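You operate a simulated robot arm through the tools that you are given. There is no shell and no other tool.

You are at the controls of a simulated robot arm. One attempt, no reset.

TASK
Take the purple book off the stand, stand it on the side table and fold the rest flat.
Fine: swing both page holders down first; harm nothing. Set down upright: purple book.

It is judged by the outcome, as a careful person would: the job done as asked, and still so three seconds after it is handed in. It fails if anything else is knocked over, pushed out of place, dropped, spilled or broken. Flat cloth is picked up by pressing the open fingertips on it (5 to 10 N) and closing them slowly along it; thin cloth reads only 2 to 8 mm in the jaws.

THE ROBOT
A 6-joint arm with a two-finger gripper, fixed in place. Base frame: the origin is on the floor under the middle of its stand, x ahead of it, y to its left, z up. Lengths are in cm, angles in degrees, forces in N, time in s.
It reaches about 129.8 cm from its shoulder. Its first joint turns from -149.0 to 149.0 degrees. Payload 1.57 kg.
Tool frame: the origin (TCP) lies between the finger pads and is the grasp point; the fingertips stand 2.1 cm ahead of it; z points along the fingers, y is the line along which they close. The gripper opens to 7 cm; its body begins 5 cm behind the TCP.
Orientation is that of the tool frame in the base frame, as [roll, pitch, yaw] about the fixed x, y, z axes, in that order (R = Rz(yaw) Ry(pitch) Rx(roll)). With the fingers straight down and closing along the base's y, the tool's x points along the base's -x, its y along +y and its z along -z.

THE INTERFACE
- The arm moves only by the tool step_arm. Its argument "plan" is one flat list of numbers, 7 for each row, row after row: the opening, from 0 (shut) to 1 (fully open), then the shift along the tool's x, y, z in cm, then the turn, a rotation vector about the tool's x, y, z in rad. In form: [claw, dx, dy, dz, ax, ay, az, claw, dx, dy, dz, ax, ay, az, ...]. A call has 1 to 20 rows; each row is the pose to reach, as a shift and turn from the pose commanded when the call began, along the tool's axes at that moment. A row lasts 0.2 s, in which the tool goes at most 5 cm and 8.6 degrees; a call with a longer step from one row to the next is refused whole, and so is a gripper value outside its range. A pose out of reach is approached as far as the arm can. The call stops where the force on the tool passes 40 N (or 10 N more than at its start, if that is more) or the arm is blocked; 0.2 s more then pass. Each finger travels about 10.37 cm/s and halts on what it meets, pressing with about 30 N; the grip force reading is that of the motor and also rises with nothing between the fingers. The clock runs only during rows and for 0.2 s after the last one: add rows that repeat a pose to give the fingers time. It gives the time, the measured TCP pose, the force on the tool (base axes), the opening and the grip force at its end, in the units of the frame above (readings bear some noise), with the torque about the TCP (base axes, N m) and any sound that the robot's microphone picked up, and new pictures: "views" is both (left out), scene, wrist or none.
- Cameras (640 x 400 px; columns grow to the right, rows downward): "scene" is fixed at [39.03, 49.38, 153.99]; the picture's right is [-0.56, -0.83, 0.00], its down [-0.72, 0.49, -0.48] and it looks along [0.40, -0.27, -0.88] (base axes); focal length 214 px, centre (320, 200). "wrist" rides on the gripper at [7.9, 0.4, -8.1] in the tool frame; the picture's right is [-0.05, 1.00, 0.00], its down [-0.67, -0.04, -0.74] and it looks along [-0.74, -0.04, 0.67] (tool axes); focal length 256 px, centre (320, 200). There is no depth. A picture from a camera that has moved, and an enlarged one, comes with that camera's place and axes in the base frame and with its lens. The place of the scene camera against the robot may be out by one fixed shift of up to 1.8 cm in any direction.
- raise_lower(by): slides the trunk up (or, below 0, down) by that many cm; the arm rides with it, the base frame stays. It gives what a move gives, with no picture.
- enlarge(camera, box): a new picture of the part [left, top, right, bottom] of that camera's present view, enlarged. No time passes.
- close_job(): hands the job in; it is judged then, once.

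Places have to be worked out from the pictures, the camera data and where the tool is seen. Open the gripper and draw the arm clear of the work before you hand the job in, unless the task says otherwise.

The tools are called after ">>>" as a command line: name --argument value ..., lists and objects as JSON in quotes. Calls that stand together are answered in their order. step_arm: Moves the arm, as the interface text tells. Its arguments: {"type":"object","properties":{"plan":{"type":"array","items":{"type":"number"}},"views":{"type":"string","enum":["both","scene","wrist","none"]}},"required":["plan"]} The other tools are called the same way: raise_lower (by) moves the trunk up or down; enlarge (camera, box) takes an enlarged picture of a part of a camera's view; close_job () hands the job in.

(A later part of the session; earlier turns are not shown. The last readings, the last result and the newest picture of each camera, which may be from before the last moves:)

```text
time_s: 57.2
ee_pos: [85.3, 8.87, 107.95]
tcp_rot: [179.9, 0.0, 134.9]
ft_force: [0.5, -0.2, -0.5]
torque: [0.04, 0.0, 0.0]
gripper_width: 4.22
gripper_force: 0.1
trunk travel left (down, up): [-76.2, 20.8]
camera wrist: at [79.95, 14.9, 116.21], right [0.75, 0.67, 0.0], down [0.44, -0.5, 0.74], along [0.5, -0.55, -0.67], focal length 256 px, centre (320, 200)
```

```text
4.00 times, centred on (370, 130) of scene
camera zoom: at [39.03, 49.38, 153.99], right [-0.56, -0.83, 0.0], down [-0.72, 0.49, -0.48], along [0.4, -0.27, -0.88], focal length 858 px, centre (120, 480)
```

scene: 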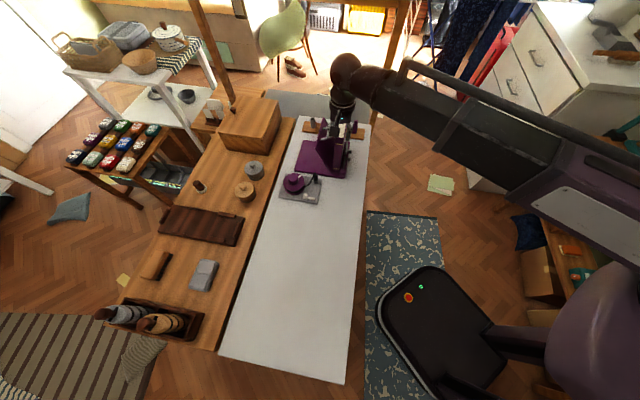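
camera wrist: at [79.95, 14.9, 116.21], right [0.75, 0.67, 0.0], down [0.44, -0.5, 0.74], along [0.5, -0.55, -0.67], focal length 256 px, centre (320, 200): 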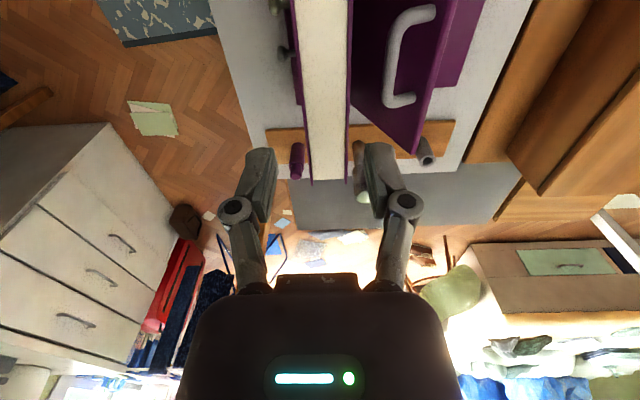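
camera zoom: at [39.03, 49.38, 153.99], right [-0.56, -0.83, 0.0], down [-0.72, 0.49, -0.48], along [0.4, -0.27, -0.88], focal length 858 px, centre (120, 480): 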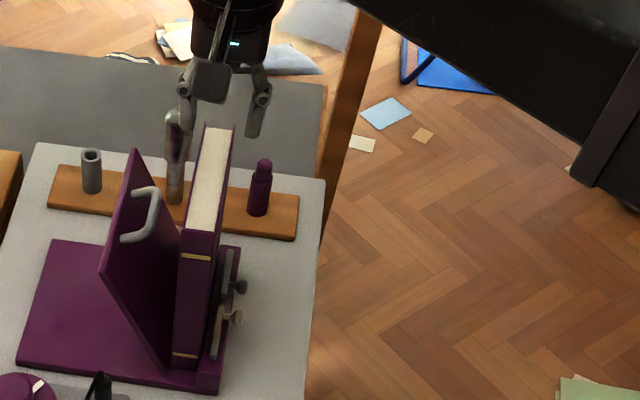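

The handle bar sits around e2 72, clear of where the rear finger goes. The book is about 0.4 cm to the +e2 side of the tool axis, so I'll shift 0.35 cm and lower so the tips begin to straddle.

>>> step_arm --plan '[0.65, 0, 0.35, 0, 0, 0, 0]' --views "none"

>>> raise_lower --by -4.5

>>> enlarge --camera "wrist" --box '[220, 80, 420, 280]'

>>> enlarge --camera "scene" --box '[310, 80, 430, 180]'

```text
time_s: 57.6
ee_pos: [85.61, 9.27, 107.89]
tcp_rot: [179.8, 0.1, 134.7]
ft_force: [0.0, 0.6, -0.3]
torque: [0.02, 0.01, 0.01]
gripper_width: 4.54
gripper_force: 0.2
trunk travel left (down, up): [-76.2, 20.8]
```

```text
time_s: 58.5
ee_pos: [85.53, 9.25, 103.61]
tcp_rot: [179.9, 0.0, 134.8]
ft_force: [-0.6, 0.4, 0.7]
torque: [0.0, -0.02, 0.01]
gripper_width: 4.54
gripper_force: 0.0
trunk travel left (down, up): [-71.7, 25.3]
```

```text
2.00 times, centred on (320, 180) of wrist
camera zoom: at [80.14, 15.22, 111.76], right [0.75, 0.67, 0.0], down [0.44, -0.5, 0.74], along [0.5, -0.56, -0.67], focal length 512 px, centre (320, 240)
```

zoom: 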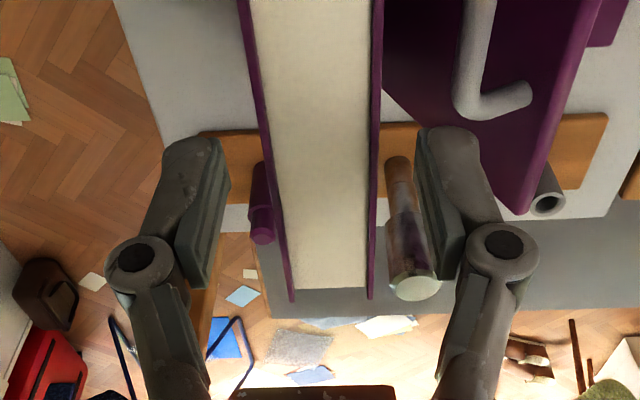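

```text
4.00 times, centred on (370, 130) of scene
camera zoom: at [39.03, 49.38, 153.99], right [-0.56, -0.83, 0.0], down [-0.72, 0.49, -0.48], along [0.4, -0.27, -0.88], focal length 858 px, centre (120, 480)
```

zoom: 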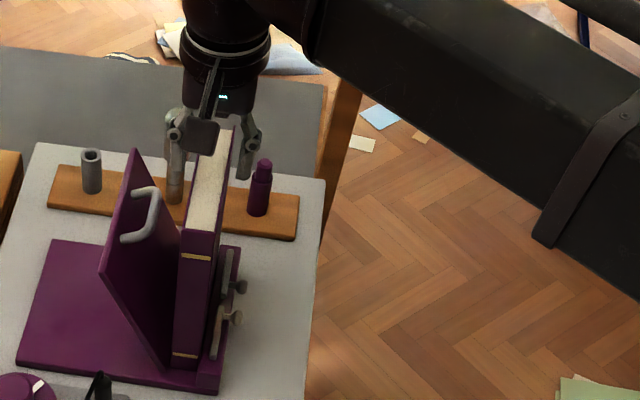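

The book is centred between the pads and parallel to the tool. I'll lower 5 cm so the pads take the top ~4.7 cm of the book.

>>> raise_lower --by -5

>>> enlarge --camera "wrist" --box '[220, 80, 420, 280]'

```text
time_s: 59.4
ee_pos: [85.59, 9.25, 98.53]
tcp_rot: [179.9, 0.0, 134.8]
ft_force: [0.2, 0.1, 0.6]
torque: [-0.01, 0.02, 0.01]
gripper_width: 4.54
gripper_force: 0.0
trunk travel left (down, up): [-66.7, 30.3]
```

```text
2.00 times, centred on (320, 180) of wrist
camera zoom: at [80.14, 15.22, 106.75], right [0.75, 0.67, 0.0], down [0.44, -0.5, 0.74], along [0.5, -0.56, -0.67], focal length 512 px, centre (320, 240)
```

zoom: 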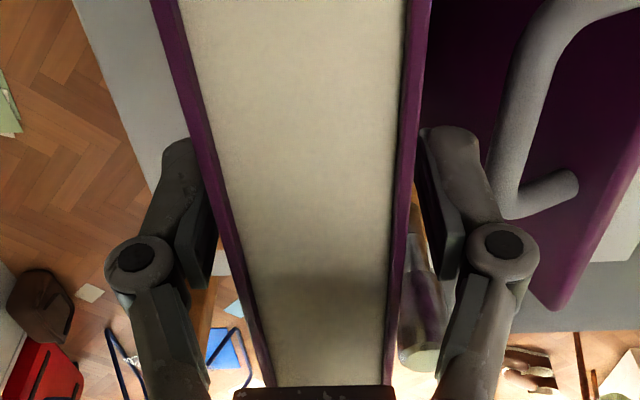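

The fingers straddle the book without contact. I'll close on it gradually.

>>> step_arm --plan '[0.5, 0, 0, 0, 0, 0, 0, 0.42, 0, 0, 0, 0, 0, 0, 0.36, 0, 0, 0, 0, 0, 0, 0.3, 0, 0, 0, 0, 0, 0, 0.2, 0, 0, 0, 0, 0, 0, 0.2, 0, 0, 0, 0, 0, 0]' --views "wrist"

>>> enlarge --camera "scene" --box '[310, 80, 430, 180]'

```text
time_s: 60.8
ee_pos: [85.57, 9.24, 98.54]
tcp_rot: [180.0, 0.0, 134.9]
ft_force: [0.5, -0.8, 1.5]
torque: [0.01, 0.04, 0.06]
gripper_width: 2.98
gripper_force: 30.3
trunk travel left (down, up): [-66.7, 30.3]
camera wrist: at [80.14, 15.22, 106.76], right [0.75, 0.67, 0.0], down [0.44, -0.5, 0.74], along [0.5, -0.56, -0.67], focal length 256 px, centre (320, 200)
```

wrist: 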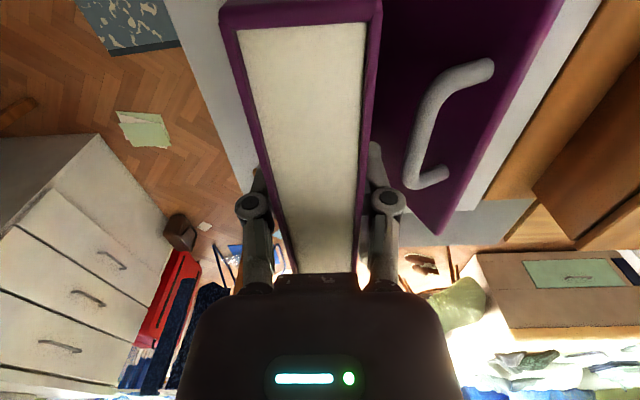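

```text
4.00 times, centred on (370, 130) of scene
camera zoom: at [39.03, 49.38, 153.99], right [-0.56, -0.83, 0.0], down [-0.72, 0.49, -0.48], along [0.4, -0.27, -0.88], focal length 858 px, centre (120, 480)
```

zoom: 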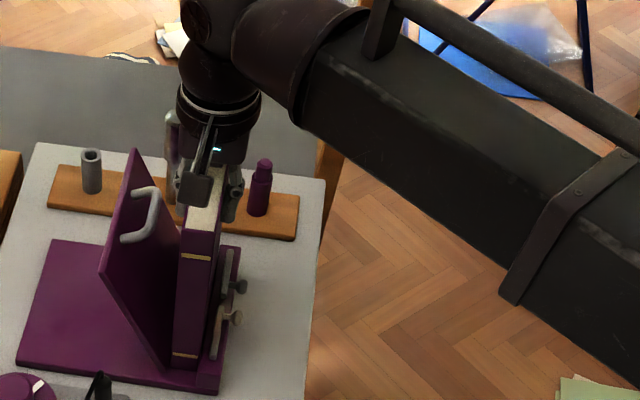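

The book is held (2.98 cm, 30 N). I'll lift 2 cm first and check weight and slip.

>>> raise_lower --by 2

>>> enlarge --camera "scene" --box '[310, 80, 430, 180]'

>>> enlarge --camera "wrist" --box '[0, 0, 640, 400]'

```text
time_s: 61.5
ee_pos: [85.49, 9.34, 100.49]
tcp_rot: [179.9, 0.0, 134.7]
ft_force: [0.3, 0.8, -5.9]
torque: [0.0, -0.01, -0.02]
gripper_width: 2.99
gripper_force: 30.0
trunk travel left (down, up): [-68.7, 28.3]
```

```text
4.00 times, centred on (370, 130) of scene
camera zoom: at [39.03, 49.38, 153.99], right [-0.56, -0.83, 0.0], down [-0.72, 0.49, -0.48], along [0.4, -0.27, -0.88], focal length 858 px, centre (120, 480)
```

zoom: 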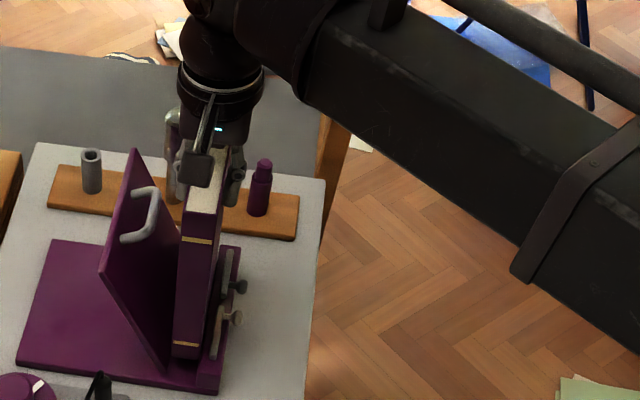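

```text
1.00 times, centred on (320, 200) of wrist (not enlarged: the box is as wide or as high as the picture)
camera zoom: at [80.2, 15.24, 108.7], right [0.75, 0.67, 0.0], down [0.44, -0.5, 0.74], along [0.5, -0.56, -0.67], focal length 256 px, centre (320, 200)
```

zoom: 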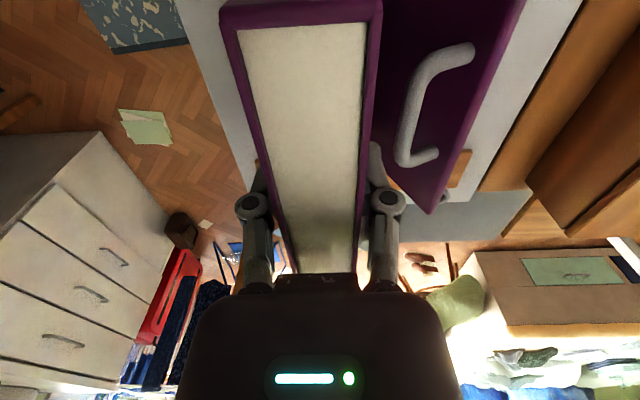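

The book is lifted cleanly (about 6 N, no slip). I'll raise it well clear of the rest and the small device, then carry it along the table to the empty stretch near e1 8.

>>> raise_lower --by 15

>>> step_arm --plan '[0.2, 1.5, 0.1, 0, 0, 0, 0, 0.2, 4, 0.2, 0, 0, 0, 0, 0.2, 7, 0.4, 0, 0, 0, 0, 0.2, 10, 0.5, 0, 0, 0, 0, 0.2, 13, 0.6, 0, 0, 0, 0, 0.2, 16, 0.8, 0, 0, 0, 0, 0.2, 19, 0.9, 0, 0, 0, 0, 0.2, 22, 1.0, 0, 0, 0, 0, 0.2, 25, 1.2, 0, 0, 0, 0, 0.2, 28, 1.3, 0, 0, 0, 0, 0.2, 31, 1.5, 0, 0, 0, 0, 0.2, 34, 1.6, 0, 0, 0, 0, 0.2, 37, 1.8, 0, 0, 0, 0, 0.2, 40, 1.9, 0, 0, 0, 0, 0.2, 42.5, 2.0, 0, 0, 0, 0, 0.2, 44.5, 2.1, 0, 0, 0, 0, 0.2, 45.9, 2.1, 0, 0, 0, 0]' --views "both"

```text
time_s: 63.2
ee_pos: [85.65, 9.34, 115.44]
tcp_rot: [179.9, 0.0, 134.8]
ft_force: [-0.1, 0.3, -5.3]
torque: [-0.03, -0.04, -0.01]
gripper_width: 2.95
gripper_force: 29.7
trunk travel left (down, up): [-83.7, 13.3]
```

```text
time_s: 66.8
ee_pos: [54.72, 43.22, 115.49]
tcp_rot: [179.8, -0.1, 134.7]
ft_force: [-0.7, 0.3, -5.1]
torque: [0.03, 0.01, 0.0]
gripper_width: 3.01
gripper_force: 30.5
trunk travel left (down, up): [-83.7, 13.3]
camera wrist: at [49.36, 49.21, 123.72], right [0.75, 0.66, 0.0], down [0.44, -0.5, 0.74], along [0.5, -0.56, -0.67], focal length 256 px, centre (320, 200)
```

scene: 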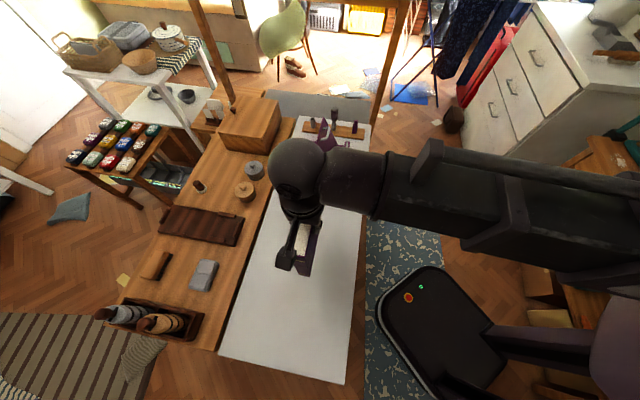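
wrist: 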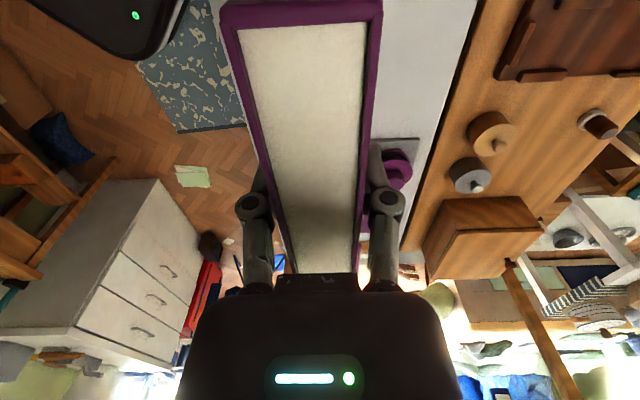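

The book hangs over the clear white surface at e1 8, e2 69. I'll lower most of the way, then find the table gently.

>>> raise_lower --by -16.5

>>> enlarge --camera "scene" --box '[230, 180, 370, 300]'

>>> raise_lower --by -1

```text
time_s: 68.7
ee_pos: [54.78, 43.32, 99.13]
tcp_rot: [179.9, 0.0, 134.9]
ft_force: [0.1, 0.4, -4.3]
torque: [0.0, 0.02, 0.0]
gripper_width: 2.98
gripper_force: 30.0
trunk travel left (down, up): [-67.2, 29.8]
```

```text
3.33 times, centred on (300, 240) of scene
camera zoom: at [39.03, 49.38, 153.99], right [-0.56, -0.83, 0.0], down [-0.72, 0.49, -0.48], along [0.4, -0.27, -0.88], focal length 715 px, centre (387, 67)
```

zoom: 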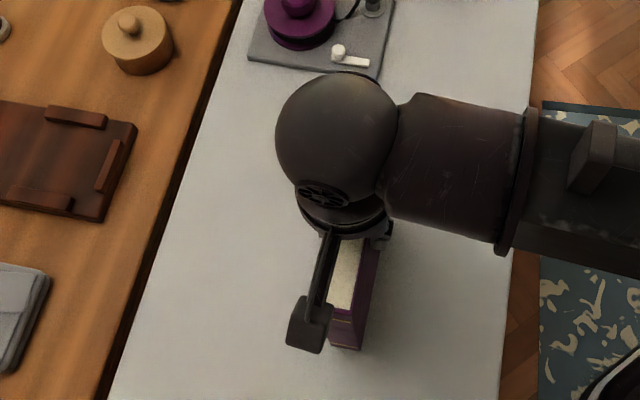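

```text
time_s: 69.3
ee_pos: [54.63, 43.14, 98.03]
tcp_rot: [179.9, 0.0, 134.8]
ft_force: [-1.1, 0.3, -5.0]
torque: [0.01, -0.03, 0.02]
gripper_width: 2.96
gripper_force: 29.5
trunk travel left (down, up): [-66.2, 30.8]
```

Still carrying the full weight at z 98.0, so I'll continue down in small steps until the table takes the load.

>>> raise_lower --by -0.5

>>> raise_lower --by -0.4

```text
time_s: 69.8
ee_pos: [54.8, 43.1, 97.57]
tcp_rot: [179.9, 0.0, 134.8]
ft_force: [-0.2, -0.2, -4.4]
torque: [0.0, 0.02, 0.01]
gripper_width: 2.99
gripper_force: 30.1
trunk travel left (down, up): [-65.7, 31.3]
```

```text
time_s: 70.3
ee_pos: [54.69, 43.11, 97.22]
tcp_rot: [179.8, 0.1, 134.8]
ft_force: [2.7, 1.5, 18.7]
torque: [0.04, -0.13, 0.05]
gripper_width: 2.99
gripper_force: 30.5
trunk travel left (down, up): [-65.3, 31.7]
```

The table took the load (24 N press). I'll ease up slightly before releasing.

>>> raise_lower --by 0.15

```text
time_s: 70.9
ee_pos: [54.7, 43.21, 97.31]
tcp_rot: [-180.0, 0.1, 134.8]
ft_force: [-0.5, -0.8, -3.4]
torque: [-0.18, -0.04, -0.06]
gripper_width: 2.99
gripper_force: 30.0
trunk travel left (down, up): [-65.4, 31.6]
```

The book is now resting lightly on the table. I'll open slowly so it isn't nudged.

>>> step_arm --plan '[0.43, 0, 0, 0, 0, 0, 0, 0.46, 0, 0, 0, 0, 0, 0, 0.5, 0, 0, 0, 0, 0, 0, 0.56, 0, 0, 0, 0, 0, 0, 0.62, 0, 0, 0, 0, 0, 0, 0.68, 0, 0, 0, 0, 0, 0, 0.68, 0, 0, 0, 0, 0, 0]' --views "both"

>>> enlarge --camera "wrist" --box '[200, 0, 440, 300]'

>>> enlarge --camera "scene" --box '[230, 180, 370, 300]'

```text
time_s: 72.5
ee_pos: [54.7, 43.24, 97.3]
tcp_rot: [180.0, 0.0, 134.8]
ft_force: [-0.1, -0.7, 0.3]
torque: [0.03, -0.01, 0.0]
gripper_width: 4.75
gripper_force: 0.1
trunk travel left (down, up): [-65.4, 31.6]
camera wrist: at [49.34, 49.17, 105.5], right [0.75, 0.67, 0.0], down [0.44, -0.5, 0.74], along [0.5, -0.56, -0.67], focal length 256 px, centre (320, 200)
```

scene: 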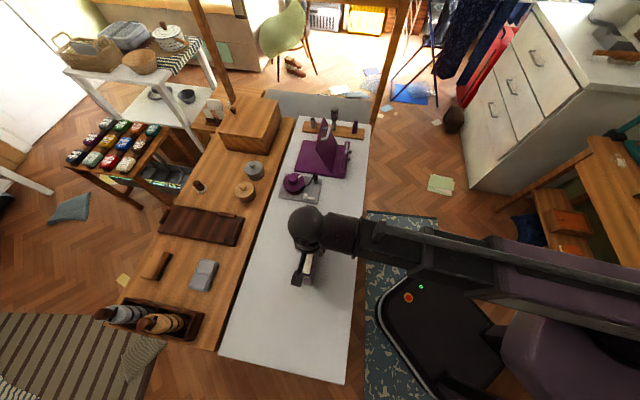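
wrist: 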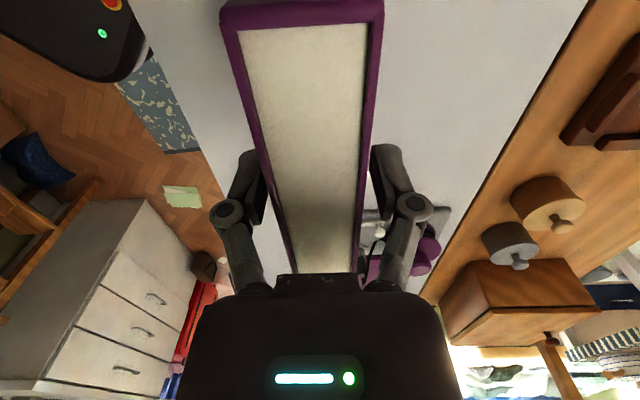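

```text
1.33 times, centred on (320, 150) of wrist
camera zoom: at [49.34, 49.17, 105.5], right [0.75, 0.67, 0.0], down [0.44, -0.5, 0.74], along [0.5, -0.56, -0.67], focal length 341 px, centre (320, 267)
```

zoom: 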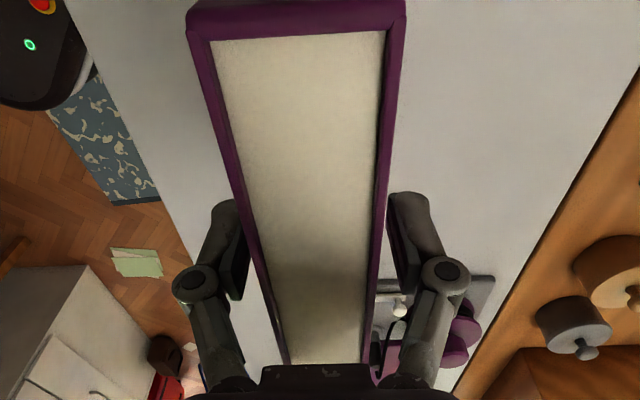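

```text
3.33 times, centred on (300, 240) of scene
camera zoom: at [39.03, 49.38, 153.99], right [-0.56, -0.83, 0.0], down [-0.72, 0.49, -0.48], along [0.4, -0.27, -0.88], focal length 715 px, centre (387, 67)
```

zoom: 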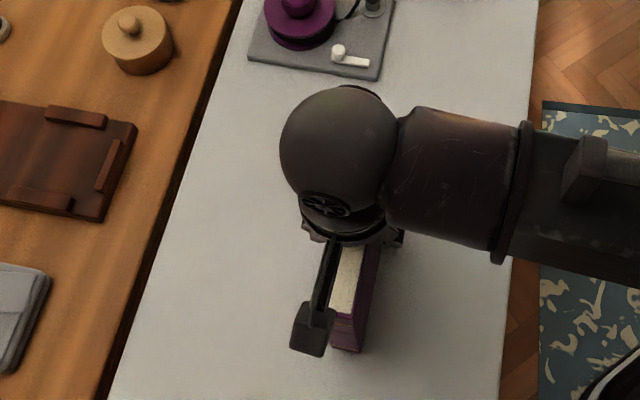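

The book stands on its own with fingers clear on both sides. I'll rise straight up and check it.

>>> raise_lower --by 3

>>> raise_lower --by 11

>>> enlarge --camera "wrist" --box '[0, 0, 640, 400]'

>>> enlarge --camera "scene" --box '[230, 160, 370, 300]'

>>> enlarge --camera "scene" --box '[270, 90, 380, 190]'

```text
time_s: 73.2
ee_pos: [54.6, 43.26, 100.26]
tcp_rot: [179.8, 0.0, 134.7]
ft_force: [0.1, 0.2, 0.3]
torque: [-0.03, 0.02, 0.0]
gripper_width: 4.76
gripper_force: 0.0
trunk travel left (down, up): [-68.4, 28.6]
```

```text
time_s: 74.6
ee_pos: [54.61, 43.19, 111.32]
tcp_rot: [180.0, -0.1, 134.8]
ft_force: [-0.1, -0.3, 0.2]
torque: [0.01, 0.0, 0.0]
gripper_width: 4.77
gripper_force: 0.1
trunk travel left (down, up): [-79.4, 17.6]
```

```text
1.00 times, centred on (320, 200) of wrist (not enlarged: the box is as wide or as high as the picture)
camera zoom: at [49.35, 49.18, 119.49], right [0.75, 0.67, 0.0], down [0.44, -0.5, 0.74], along [0.5, -0.56, -0.67], focal length 256 px, centre (320, 200)
```

zoom: 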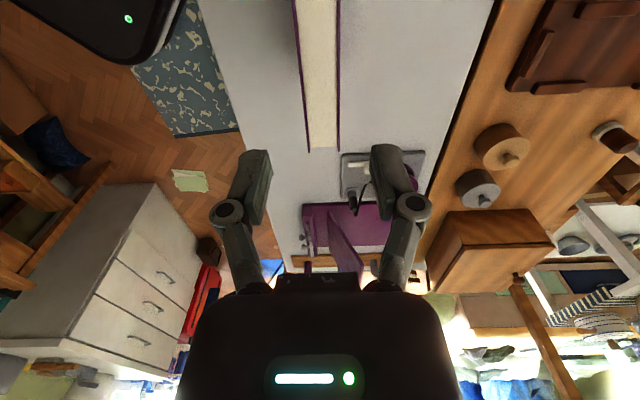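

```text
2.86 times, centred on (300, 230) of scene
camera zoom: at [39.03, 49.38, 153.99], right [-0.56, -0.83, 0.0], down [-0.72, 0.49, -0.48], along [0.4, -0.27, -0.88], focal length 613 px, centre (377, 114)
```

zoom: 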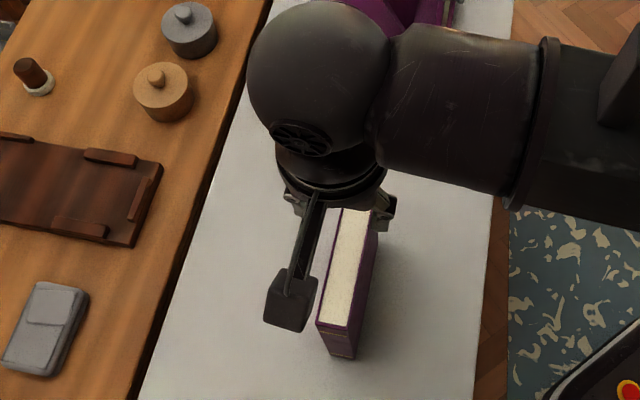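

```text
4.00 times, centred on (325, 140) of scene
camera zoom: at [39.03, 49.38, 153.99], right [-0.56, -0.83, 0.0], down [-0.72, 0.49, -0.48], along [0.4, -0.27, -0.88], focal length 858 px, centre (300, 440)
```

zoom: 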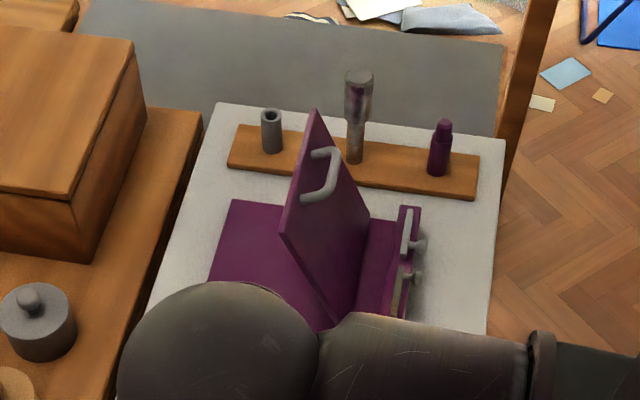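

The book stands upright and steady, and both holders are still flat. The rest hinges at its bottom (e2≈68.5) and must go back onto the base plate behind it. I'll close the fingers, turn back, and move over to just in front of the handle at the rest's middle, staying high.

>>> step_arm --plan '[0.68, -1.5, -0.1, 0, 0, 0, -0.05, 0.6, -4, -0.2, 0, 0, 0, -0.14, 0.4, -7, -0.35, 0, 0, 0, -0.24, 0.2, -10, -0.5, 0, 0, 0, -0.34, 0, -13, -0.65, 0, 0, 0, -0.44, 0, -16, -0.8, 0, 0, 0, -0.54, 0, -19, -0.95, 0, 0, 0, -0.64, 0, -22, -1.1, 0, 0, 0, -0.74, 0, -25, -1.25, 0, 0, 0, -0.85, 0, -28, -1.4, 0, 0, 0, -0.96, 0, -31, -1.5, 0, 0, 0, -1.07, 0, -34, -1.65, 0, 0, 0, -1.18, 0, -37, -1.8, 0, 0, 0, -1.29, 0, -40, -1.95, 0, 0, 0, -1.4, 0, -43, -2.1, 0, 0, 0, -1.5, 0, -45.9, -2.2, 0, 0, 0, -1.571]' --views "both"

>>> enlarge --camera "wrist" --box '[220, 60, 440, 260]'

>>> enlarge --camera "scene" --box '[270, 90, 390, 190]'

>>> enlarge --camera "scene" --box '[230, 160, 370, 300]'

```text
time_s: 78.0
ee_pos: [85.56, 9.06, 111.21]
tcp_rot: [180.0, 0.1, -135.2]
ft_force: [0.5, -0.4, -1.1]
torque: [-0.02, 0.0, -0.01]
gripper_width: 0.01
gripper_force: 28.7
trunk travel left (down, up): [-79.4, 17.6]
camera wrist: at [79.48, 3.71, 119.46], right [-0.67, 0.74, 0.0], down [0.5, 0.44, 0.75], along [0.56, 0.5, -0.67], focal length 256 px, centre (320, 200)
```

scene: 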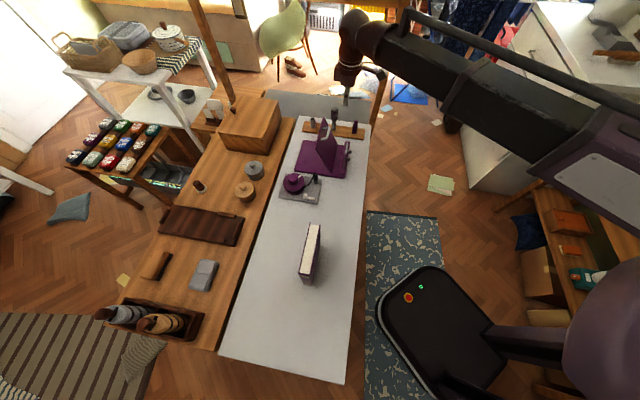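
wrist: 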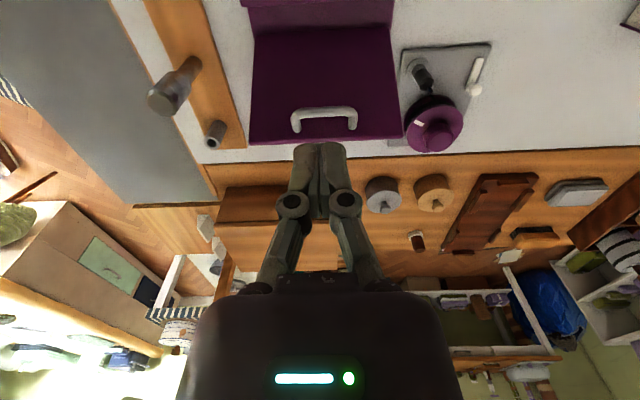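

```text
2.00 times, centred on (330, 160) of wrist
camera zoom: at [79.48, 3.71, 119.46], right [-0.67, 0.74, 0.0], down [0.5, 0.44, 0.75], along [0.56, 0.5, -0.67], focal length 512 px, centre (300, 280)
```

zoom: 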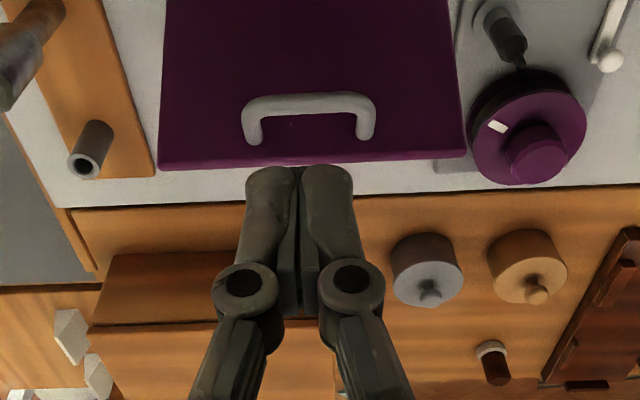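

```text
4.00 times, centred on (330, 140) of scene
camera zoom: at [39.03, 49.38, 153.99], right [-0.56, -0.83, 0.0], down [-0.72, 0.49, -0.48], along [0.4, -0.27, -0.88], focal length 858 px, centre (280, 440)
```

zoom: 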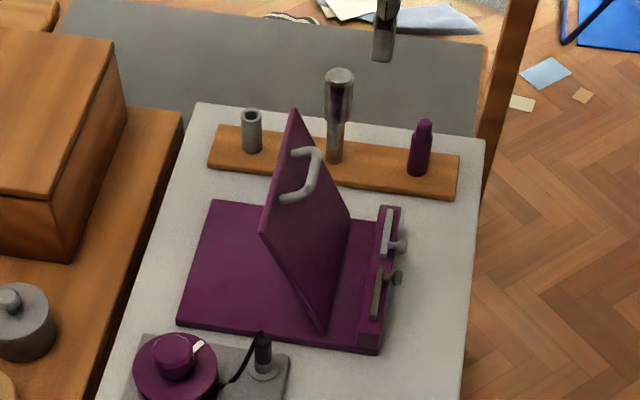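

```text
2.86 times, centred on (300, 230) of scene
camera zoom: at [39.03, 49.38, 153.99], right [-0.56, -0.83, 0.0], down [-0.72, 0.49, -0.48], along [0.4, -0.27, -0.88], focal length 613 px, centre (377, 114)
```

zoom: 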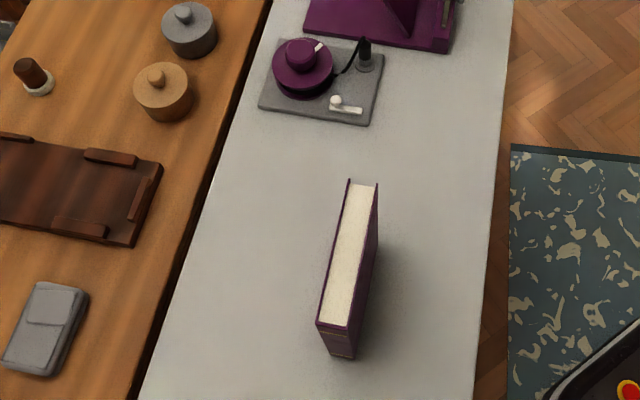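

The handle bar is at about e2 71.6, z 96.6, with the hinge at e2 68.3, z 82. The closed fingers sit in front of it and clear. I'll lower so the tips are about 3 cm below the bar, in front of it.

>>> raise_lower --by -15.6

>>> enlarge --camera "wrist" --box '[220, 60, 440, 260]'

>>> enlarge --camera "scene" --box '[290, 90, 410, 190]'

```text
time_s: 79.8
ee_pos: [85.4, 9.01, 95.73]
tcp_rot: [180.0, 0.1, -135.2]
ft_force: [-0.1, 0.8, -0.1]
torque: [-0.01, 0.01, -0.02]
gripper_width: 0.01
gripper_force: 28.8
trunk travel left (down, up): [-63.8, 33.2]
```

```text
2.00 times, centred on (330, 160) of wrist
camera zoom: at [79.4, 3.76, 103.89], right [-0.67, 0.75, 0.0], down [0.5, 0.44, 0.75], along [0.56, 0.5, -0.67], focal length 512 px, centre (300, 280)
```

zoom: 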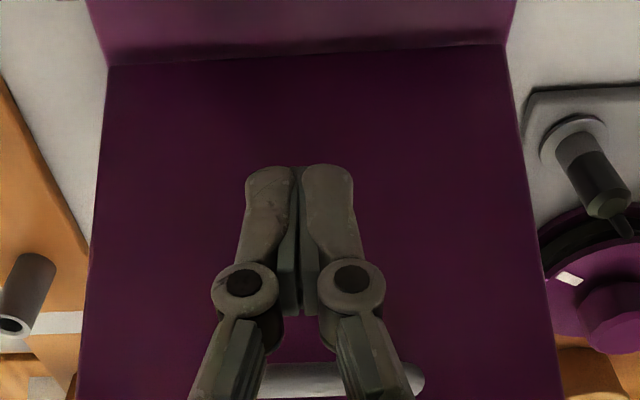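

```text
4.00 times, centred on (350, 140) of scene
camera zoom: at [39.03, 49.38, 153.99], right [-0.56, -0.83, 0.0], down [-0.72, 0.49, -0.48], along [0.4, -0.27, -0.88], focal length 858 px, centre (200, 440)
```

zoom: 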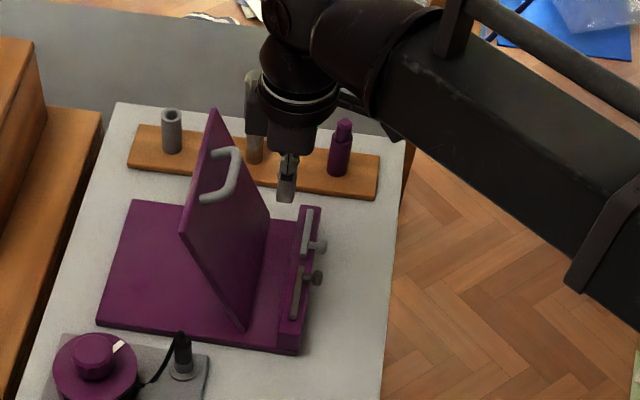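

Now pushing gently toward +e2 to meet the handle bar and begin tipping the rest back.

>>> step_arm --plan '[0, -1.2, 0, 0, 0, 0, 0, 0, -2.4, 0, 0, 0, 0, 0, 0, -3.3, 0, 0, 0, 0, 0, 0, -4.0, 0, 0, 0, 0, 0, 0, -4.7, 0, 0, 0, 0, 0]' --views "wrist"

>>> enlarge --camera "scene" --box '[290, 90, 410, 190]'

```text
time_s: 81.0
ee_pos: [88.73, 12.38, 95.76]
tcp_rot: [-180.0, 0.1, -135.1]
ft_force: [0.3, 0.1, -0.2]
torque: [0.01, -0.02, 0.01]
gripper_width: 0.0
gripper_force: 29.0
trunk travel left (down, up): [-63.8, 33.2]
camera wrist: at [82.75, 7.08, 103.88], right [-0.67, 0.75, 0.0], down [0.5, 0.44, 0.75], along [0.56, 0.5, -0.67], focal length 256 px, centre (320, 200)
```

wrist: 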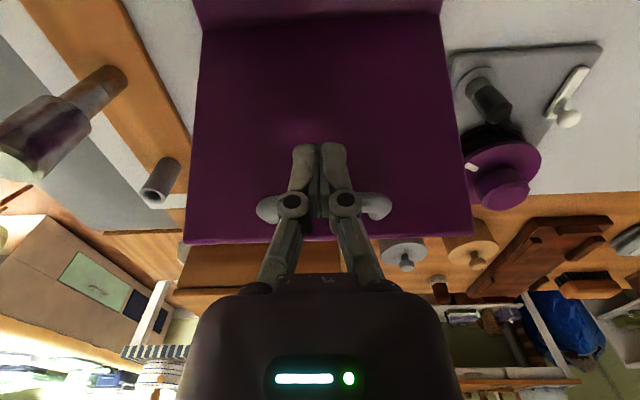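

```text
4.00 times, centred on (350, 140) of scene
camera zoom: at [39.03, 49.38, 153.99], right [-0.56, -0.83, 0.0], down [-0.72, 0.49, -0.48], along [0.4, -0.27, -0.88], focal length 858 px, centre (200, 440)
```

zoom: 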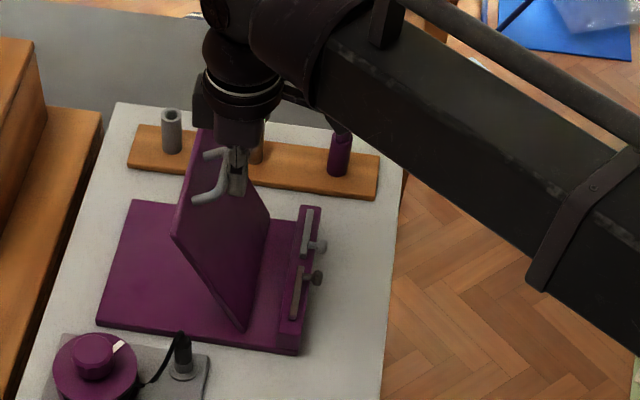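

The rest is already yielding with almost no force. I'll continue the push.

>>> step_arm --plan '[0, -0.7, 0, 0, 0, 0, 0, 0, -1.4, 0, 0, 0, 0, 0, 0, -2.1, 0, 0, 0, 0, 0, 0, -2.8, 0, 0, 0, 0, 0, 0, -3.5, 0, 0, 0, 0, 0]' --views "wrist"

>>> enlarge --camera "scene" --box '[290, 90, 410, 190]'

```text
time_s: 82.2
ee_pos: [91.28, 14.86, 95.63]
tcp_rot: [-179.9, 0.1, -135.2]
ft_force: [0.0, -0.7, 0.2]
torque: [0.02, 0.02, -0.01]
gripper_width: 0.02
gripper_force: 28.5
trunk travel left (down, up): [-63.8, 33.2]
camera wrist: at [85.27, 9.52, 103.88], right [-0.67, 0.75, 0.0], down [0.5, 0.44, 0.75], along [0.56, 0.5, -0.67], focal length 256 px, centre (320, 200)
```

wrist: 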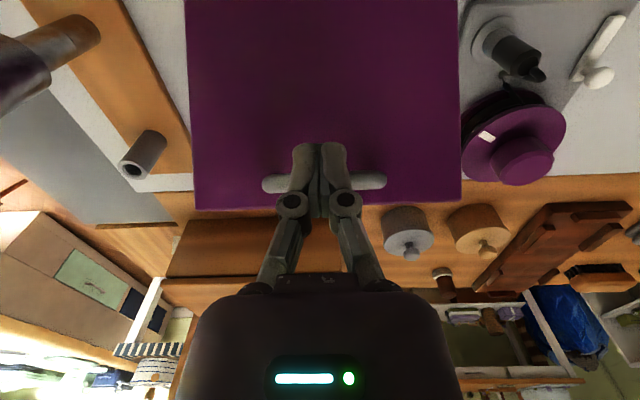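

```text
4.00 times, centred on (350, 140) of scene
camera zoom: at [39.03, 49.38, 153.99], right [-0.56, -0.83, 0.0], down [-0.72, 0.49, -0.48], along [0.4, -0.27, -0.88], focal length 858 px, centre (200, 440)
```

zoom: 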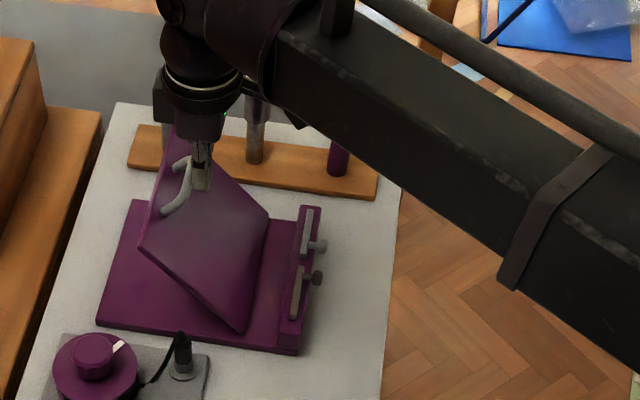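

The rest is at roughly 43° and moving easily. I'll keep stepping: down 2 cm, push on, and repeat.

>>> raise_lower --by -2

>>> step_arm --plan '[0, -0.7, 0, 0, 0, 0, 0, 0, -1.4, 0, 0, 0, 0, 0, 0, -2.1, 0, 0, 0, 0, 0]' --views "none"

>>> raise_lower --by -2

>>> step_arm --plan '[0, -0.6, 0, 0, 0, 0, 0, 0, -1.2, 0, 0, 0, 0, 0, 0, -1.7, 0, 0, 0, 0, 0]' --views "wrist"

>>> enlarge --camera "scene" --box '[270, 90, 390, 190]'

```text
time_s: 82.9
ee_pos: [91.26, 14.72, 93.79]
tcp_rot: [180.0, 0.0, -135.2]
ft_force: [-0.3, 0.1, -1.0]
torque: [-0.03, 0.01, -0.03]
gripper_width: 0.0
gripper_force: 28.5
trunk travel left (down, up): [-61.8, 35.2]
```

```text
time_s: 83.7
ee_pos: [92.76, 16.2, 93.66]
tcp_rot: [180.0, 0.1, -135.3]
ft_force: [-0.2, -0.7, -1.4]
torque: [0.02, 0.0, 0.04]
gripper_width: 0.0
gripper_force: 27.9
trunk travel left (down, up): [-61.8, 35.2]
```

```text
time_s: 84.4
ee_pos: [92.83, 16.17, 91.8]
tcp_rot: [179.9, 0.1, -135.2]
ft_force: [0.0, -1.0, 0.1]
torque: [0.0, -0.04, 0.0]
gripper_width: 0.0
gripper_force: 28.8
trunk travel left (down, up): [-59.8, 37.2]
```

```text
time_s: 85.2
ee_pos: [94.04, 17.42, 91.61]
tcp_rot: [179.9, 0.1, -135.3]
ft_force: [-0.4, -0.9, 0.6]
torque: [0.0, 0.01, 0.01]
gripper_width: 0.0
gripper_force: 28.9
trunk travel left (down, up): [-59.8, 37.2]
camera wrist: at [87.96, 12.09, 99.88], right [-0.67, 0.75, 0.0], down [0.5, 0.44, 0.75], along [0.56, 0.5, -0.67], focal length 256 px, centre (320, 200)
```

wrist: 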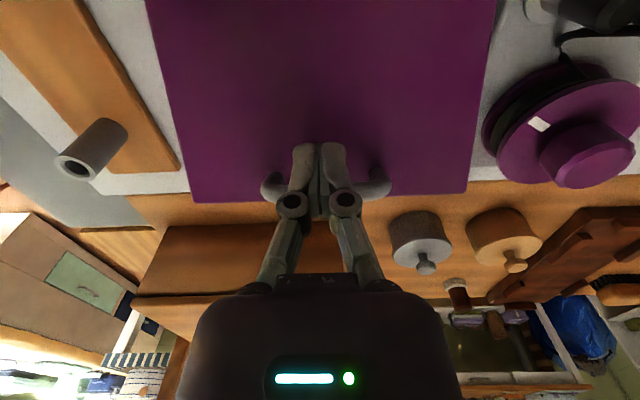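

```text
4.00 times, centred on (330, 140) of scene
camera zoom: at [39.03, 49.38, 153.99], right [-0.56, -0.83, 0.0], down [-0.72, 0.49, -0.48], along [0.4, -0.27, -0.88], focal length 858 px, centre (280, 440)
```

zoom: 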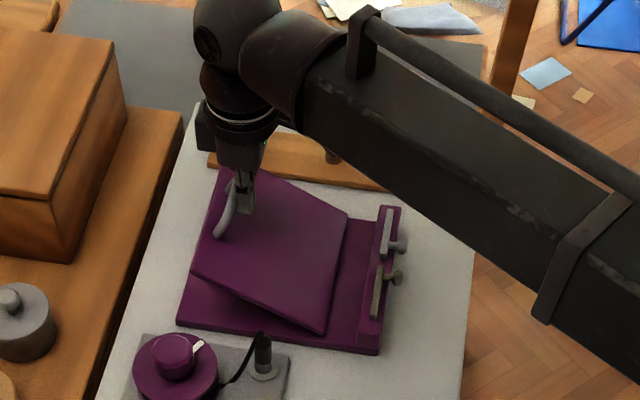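

The rest is at about 65°. Continuing down and back the same way.

>>> raise_lower --by -2

>>> step_arm --plan '[0, -0.7, 0, 0, 0, 0, 0, 0, -1.4, 0, 0, 0, 0, 0]' --views "none"

>>> raise_lower --by -1.5

>>> enlarge --camera "scene" --box '[270, 90, 390, 190]'

>>> enlarge --camera "wrist" --box '[0, 0, 640, 400]'

```text
time_s: 85.8
ee_pos: [94.01, 17.42, 89.74]
tcp_rot: [-180.0, 0.1, -135.2]
ft_force: [-0.4, 0.0, -0.2]
torque: [0.02, -0.02, 0.0]
gripper_width: 0.0
gripper_force: 28.4
trunk travel left (down, up): [-57.8, 39.2]
```

```text
time_s: 86.4
ee_pos: [95.0, 18.15, 89.7]
tcp_rot: [-179.9, 0.1, -135.2]
ft_force: [-2.0, -2.8, -0.9]
torque: [-0.04, 0.05, 0.02]
gripper_width: 0.0
gripper_force: 28.5
trunk travel left (down, up): [-57.8, 39.2]
```

```text
time_s: 87.1
ee_pos: [95.04, 18.3, 88.18]
tcp_rot: [180.0, 0.1, -135.2]
ft_force: [-0.1, 0.9, -0.3]
torque: [0.02, -0.04, -0.01]
gripper_width: 0.01
gripper_force: 28.5
trunk travel left (down, up): [-56.3, 40.7]
```

```text
4.00 times, centred on (330, 140) of scene
camera zoom: at [39.03, 49.38, 153.99], right [-0.56, -0.83, 0.0], down [-0.72, 0.49, -0.48], along [0.4, -0.27, -0.88], focal length 858 px, centre (280, 440)
```

zoom: 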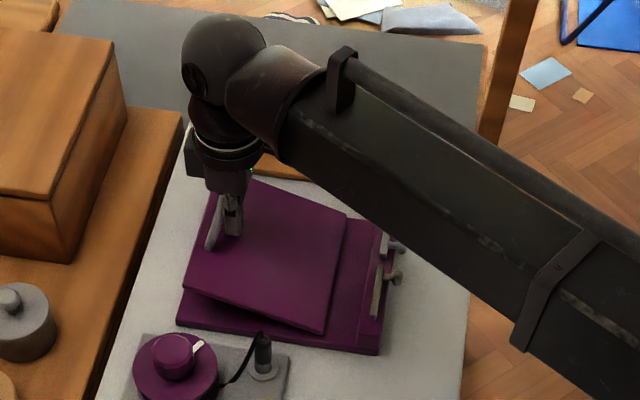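

```text
1.00 times, centred on (320, 200) of wrist (not enlarged: the box is as wide or as high as the picture)
camera zoom: at [88.97, 13.02, 96.38], right [-0.67, 0.75, 0.0], down [0.5, 0.44, 0.75], along [0.56, 0.5, -0.67], focal length 256 px, centre (320, 200)
```

zoom: 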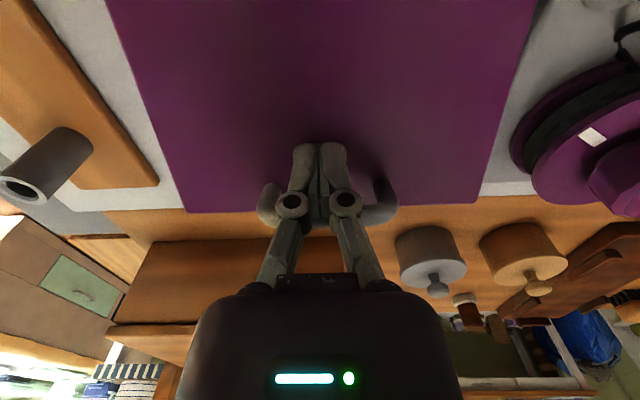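

The tips are nearly on the panel at about 75°. I'll press down from above in small steps to lay it flat.

>>> raise_lower --by -1.5

>>> raise_lower --by -1.2

>>> enlarge --camera "scene" --box '[270, 90, 390, 190]'

```text
time_s: 87.7
ee_pos: [95.04, 18.26, 86.62]
tcp_rot: [180.0, 0.0, -135.2]
ft_force: [-0.4, 0.8, -0.1]
torque: [-0.02, -0.04, 0.01]
gripper_width: 0.01
gripper_force: 28.5
trunk travel left (down, up): [-54.8, 42.2]
```

```text
time_s: 88.3
ee_pos: [95.01, 18.17, 85.54]
tcp_rot: [-180.0, 0.1, -135.2]
ft_force: [-0.2, 0.3, -0.2]
torque: [0.03, 0.0, 0.02]
gripper_width: 0.01
gripper_force: 29.0
trunk travel left (down, up): [-53.6, 43.4]
```

```text
4.00 times, centred on (330, 140) of scene
camera zoom: at [39.03, 49.38, 153.99], right [-0.56, -0.83, 0.0], down [-0.72, 0.49, -0.48], along [0.4, -0.27, -0.88], focal length 858 px, centre (280, 440)
```

zoom: 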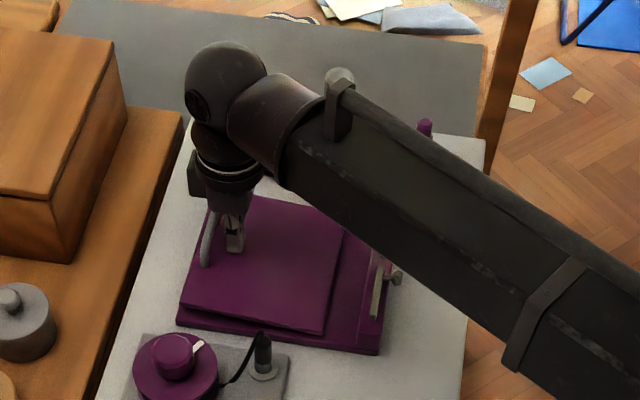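

Nearly flat. A bit more, watching the force.

>>> raise_lower --by -0.8

>>> raise_lower --by -0.6

>>> enlarge --camera "scene" --box '[270, 90, 390, 190]'

>>> enlarge --camera "wrist" --box '[0, 0, 640, 400]'

```text
time_s: 88.9
ee_pos: [95.06, 18.31, 84.7]
tcp_rot: [-180.0, 0.1, -135.2]
ft_force: [-0.6, -0.4, 0.2]
torque: [0.03, -0.01, -0.01]
gripper_width: 0.01
gripper_force: 28.7
trunk travel left (down, up): [-52.8, 44.2]
```

```text
time_s: 89.4
ee_pos: [94.92, 18.26, 84.31]
tcp_rot: [179.9, 0.1, -135.2]
ft_force: [3.3, 1.1, 7.1]
torque: [-0.01, -0.03, -0.01]
gripper_width: 0.58
gripper_force: 28.7
trunk travel left (down, up): [-52.2, 44.8]
```

```text
4.00 times, centred on (330, 140) of scene
camera zoom: at [39.03, 49.38, 153.99], right [-0.56, -0.83, 0.0], down [-0.72, 0.49, -0.48], along [0.4, -0.27, -0.88], focal length 858 px, centre (280, 440)
```

zoom: 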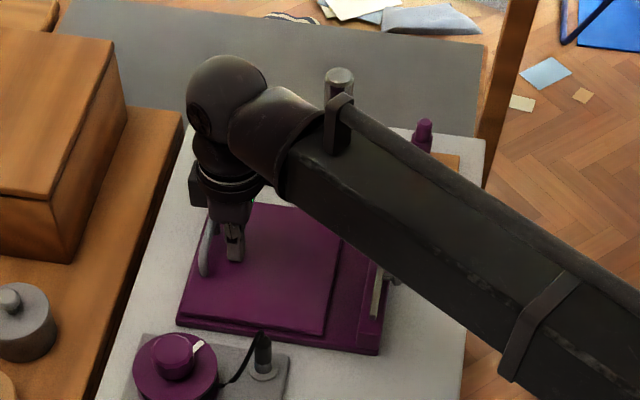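

```text
1.00 times, centred on (320, 200) of wrist (not enlarged: the box is as wide or as high as the picture)
camera zoom: at [88.95, 13.02, 92.33], right [-0.67, 0.75, 0.0], down [0.5, 0.44, 0.75], along [0.56, 0.5, -0.67], focal length 256 px, centre (320, 200)
```

zoom: 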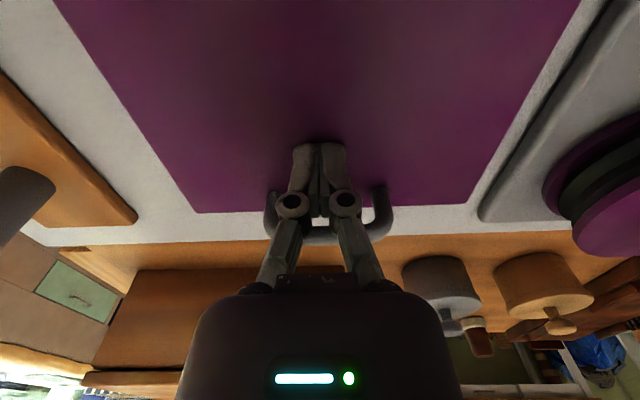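

The panel now lies on the base plate, with 7 N at the tips. One small extra press to confirm, then I'll lift off and inspect.

>>> raise_lower --by -0.25

>>> raise_lower --by 6

>>> enlarge --camera "wrist" --box '[0, 0, 640, 400]'

>>> enlarge --camera "scene" --box '[270, 90, 390, 190]'

```text
time_s: 89.9
ee_pos: [94.86, 18.35, 84.06]
tcp_rot: [-180.0, 0.4, -135.2]
ft_force: [11.5, 2.7, 27.2]
torque: [-0.04, -0.11, 0.04]
gripper_width: 0.6
gripper_force: 28.4
trunk travel left (down, up): [-52.0, 45.0]
```

```text
time_s: 90.9
ee_pos: [94.97, 18.25, 89.75]
tcp_rot: [-179.9, 0.2, -135.2]
ft_force: [0.4, -0.4, 0.2]
torque: [0.01, 0.01, -0.01]
gripper_width: 0.0
gripper_force: 28.1
trunk travel left (down, up): [-58.0, 39.0]
```

```text
1.00 times, centred on (320, 200) of wrist (not enlarged: the box is as wide or as high as the picture)
camera zoom: at [88.97, 13.02, 98.02], right [-0.67, 0.75, 0.0], down [0.5, 0.44, 0.75], along [0.56, 0.5, -0.67], focal length 256 px, centre (320, 200)
```

zoom: 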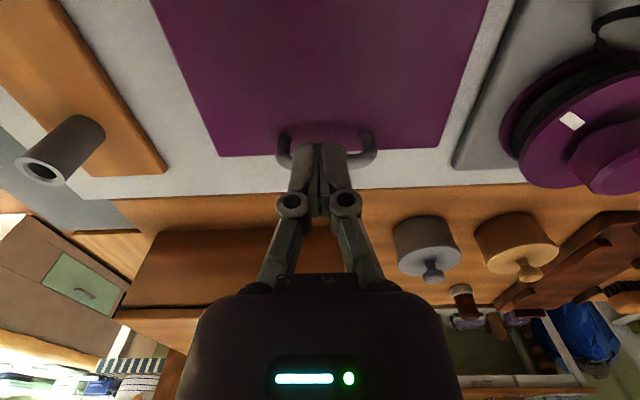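

```text
4.00 times, centred on (330, 140) of scene
camera zoom: at [39.03, 49.38, 153.99], right [-0.56, -0.83, 0.0], down [-0.72, 0.49, -0.48], along [0.4, -0.27, -0.88], focal length 858 px, centre (280, 440)
```

zoom: 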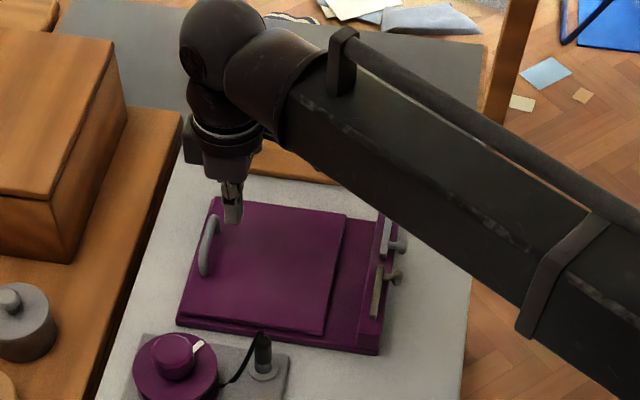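

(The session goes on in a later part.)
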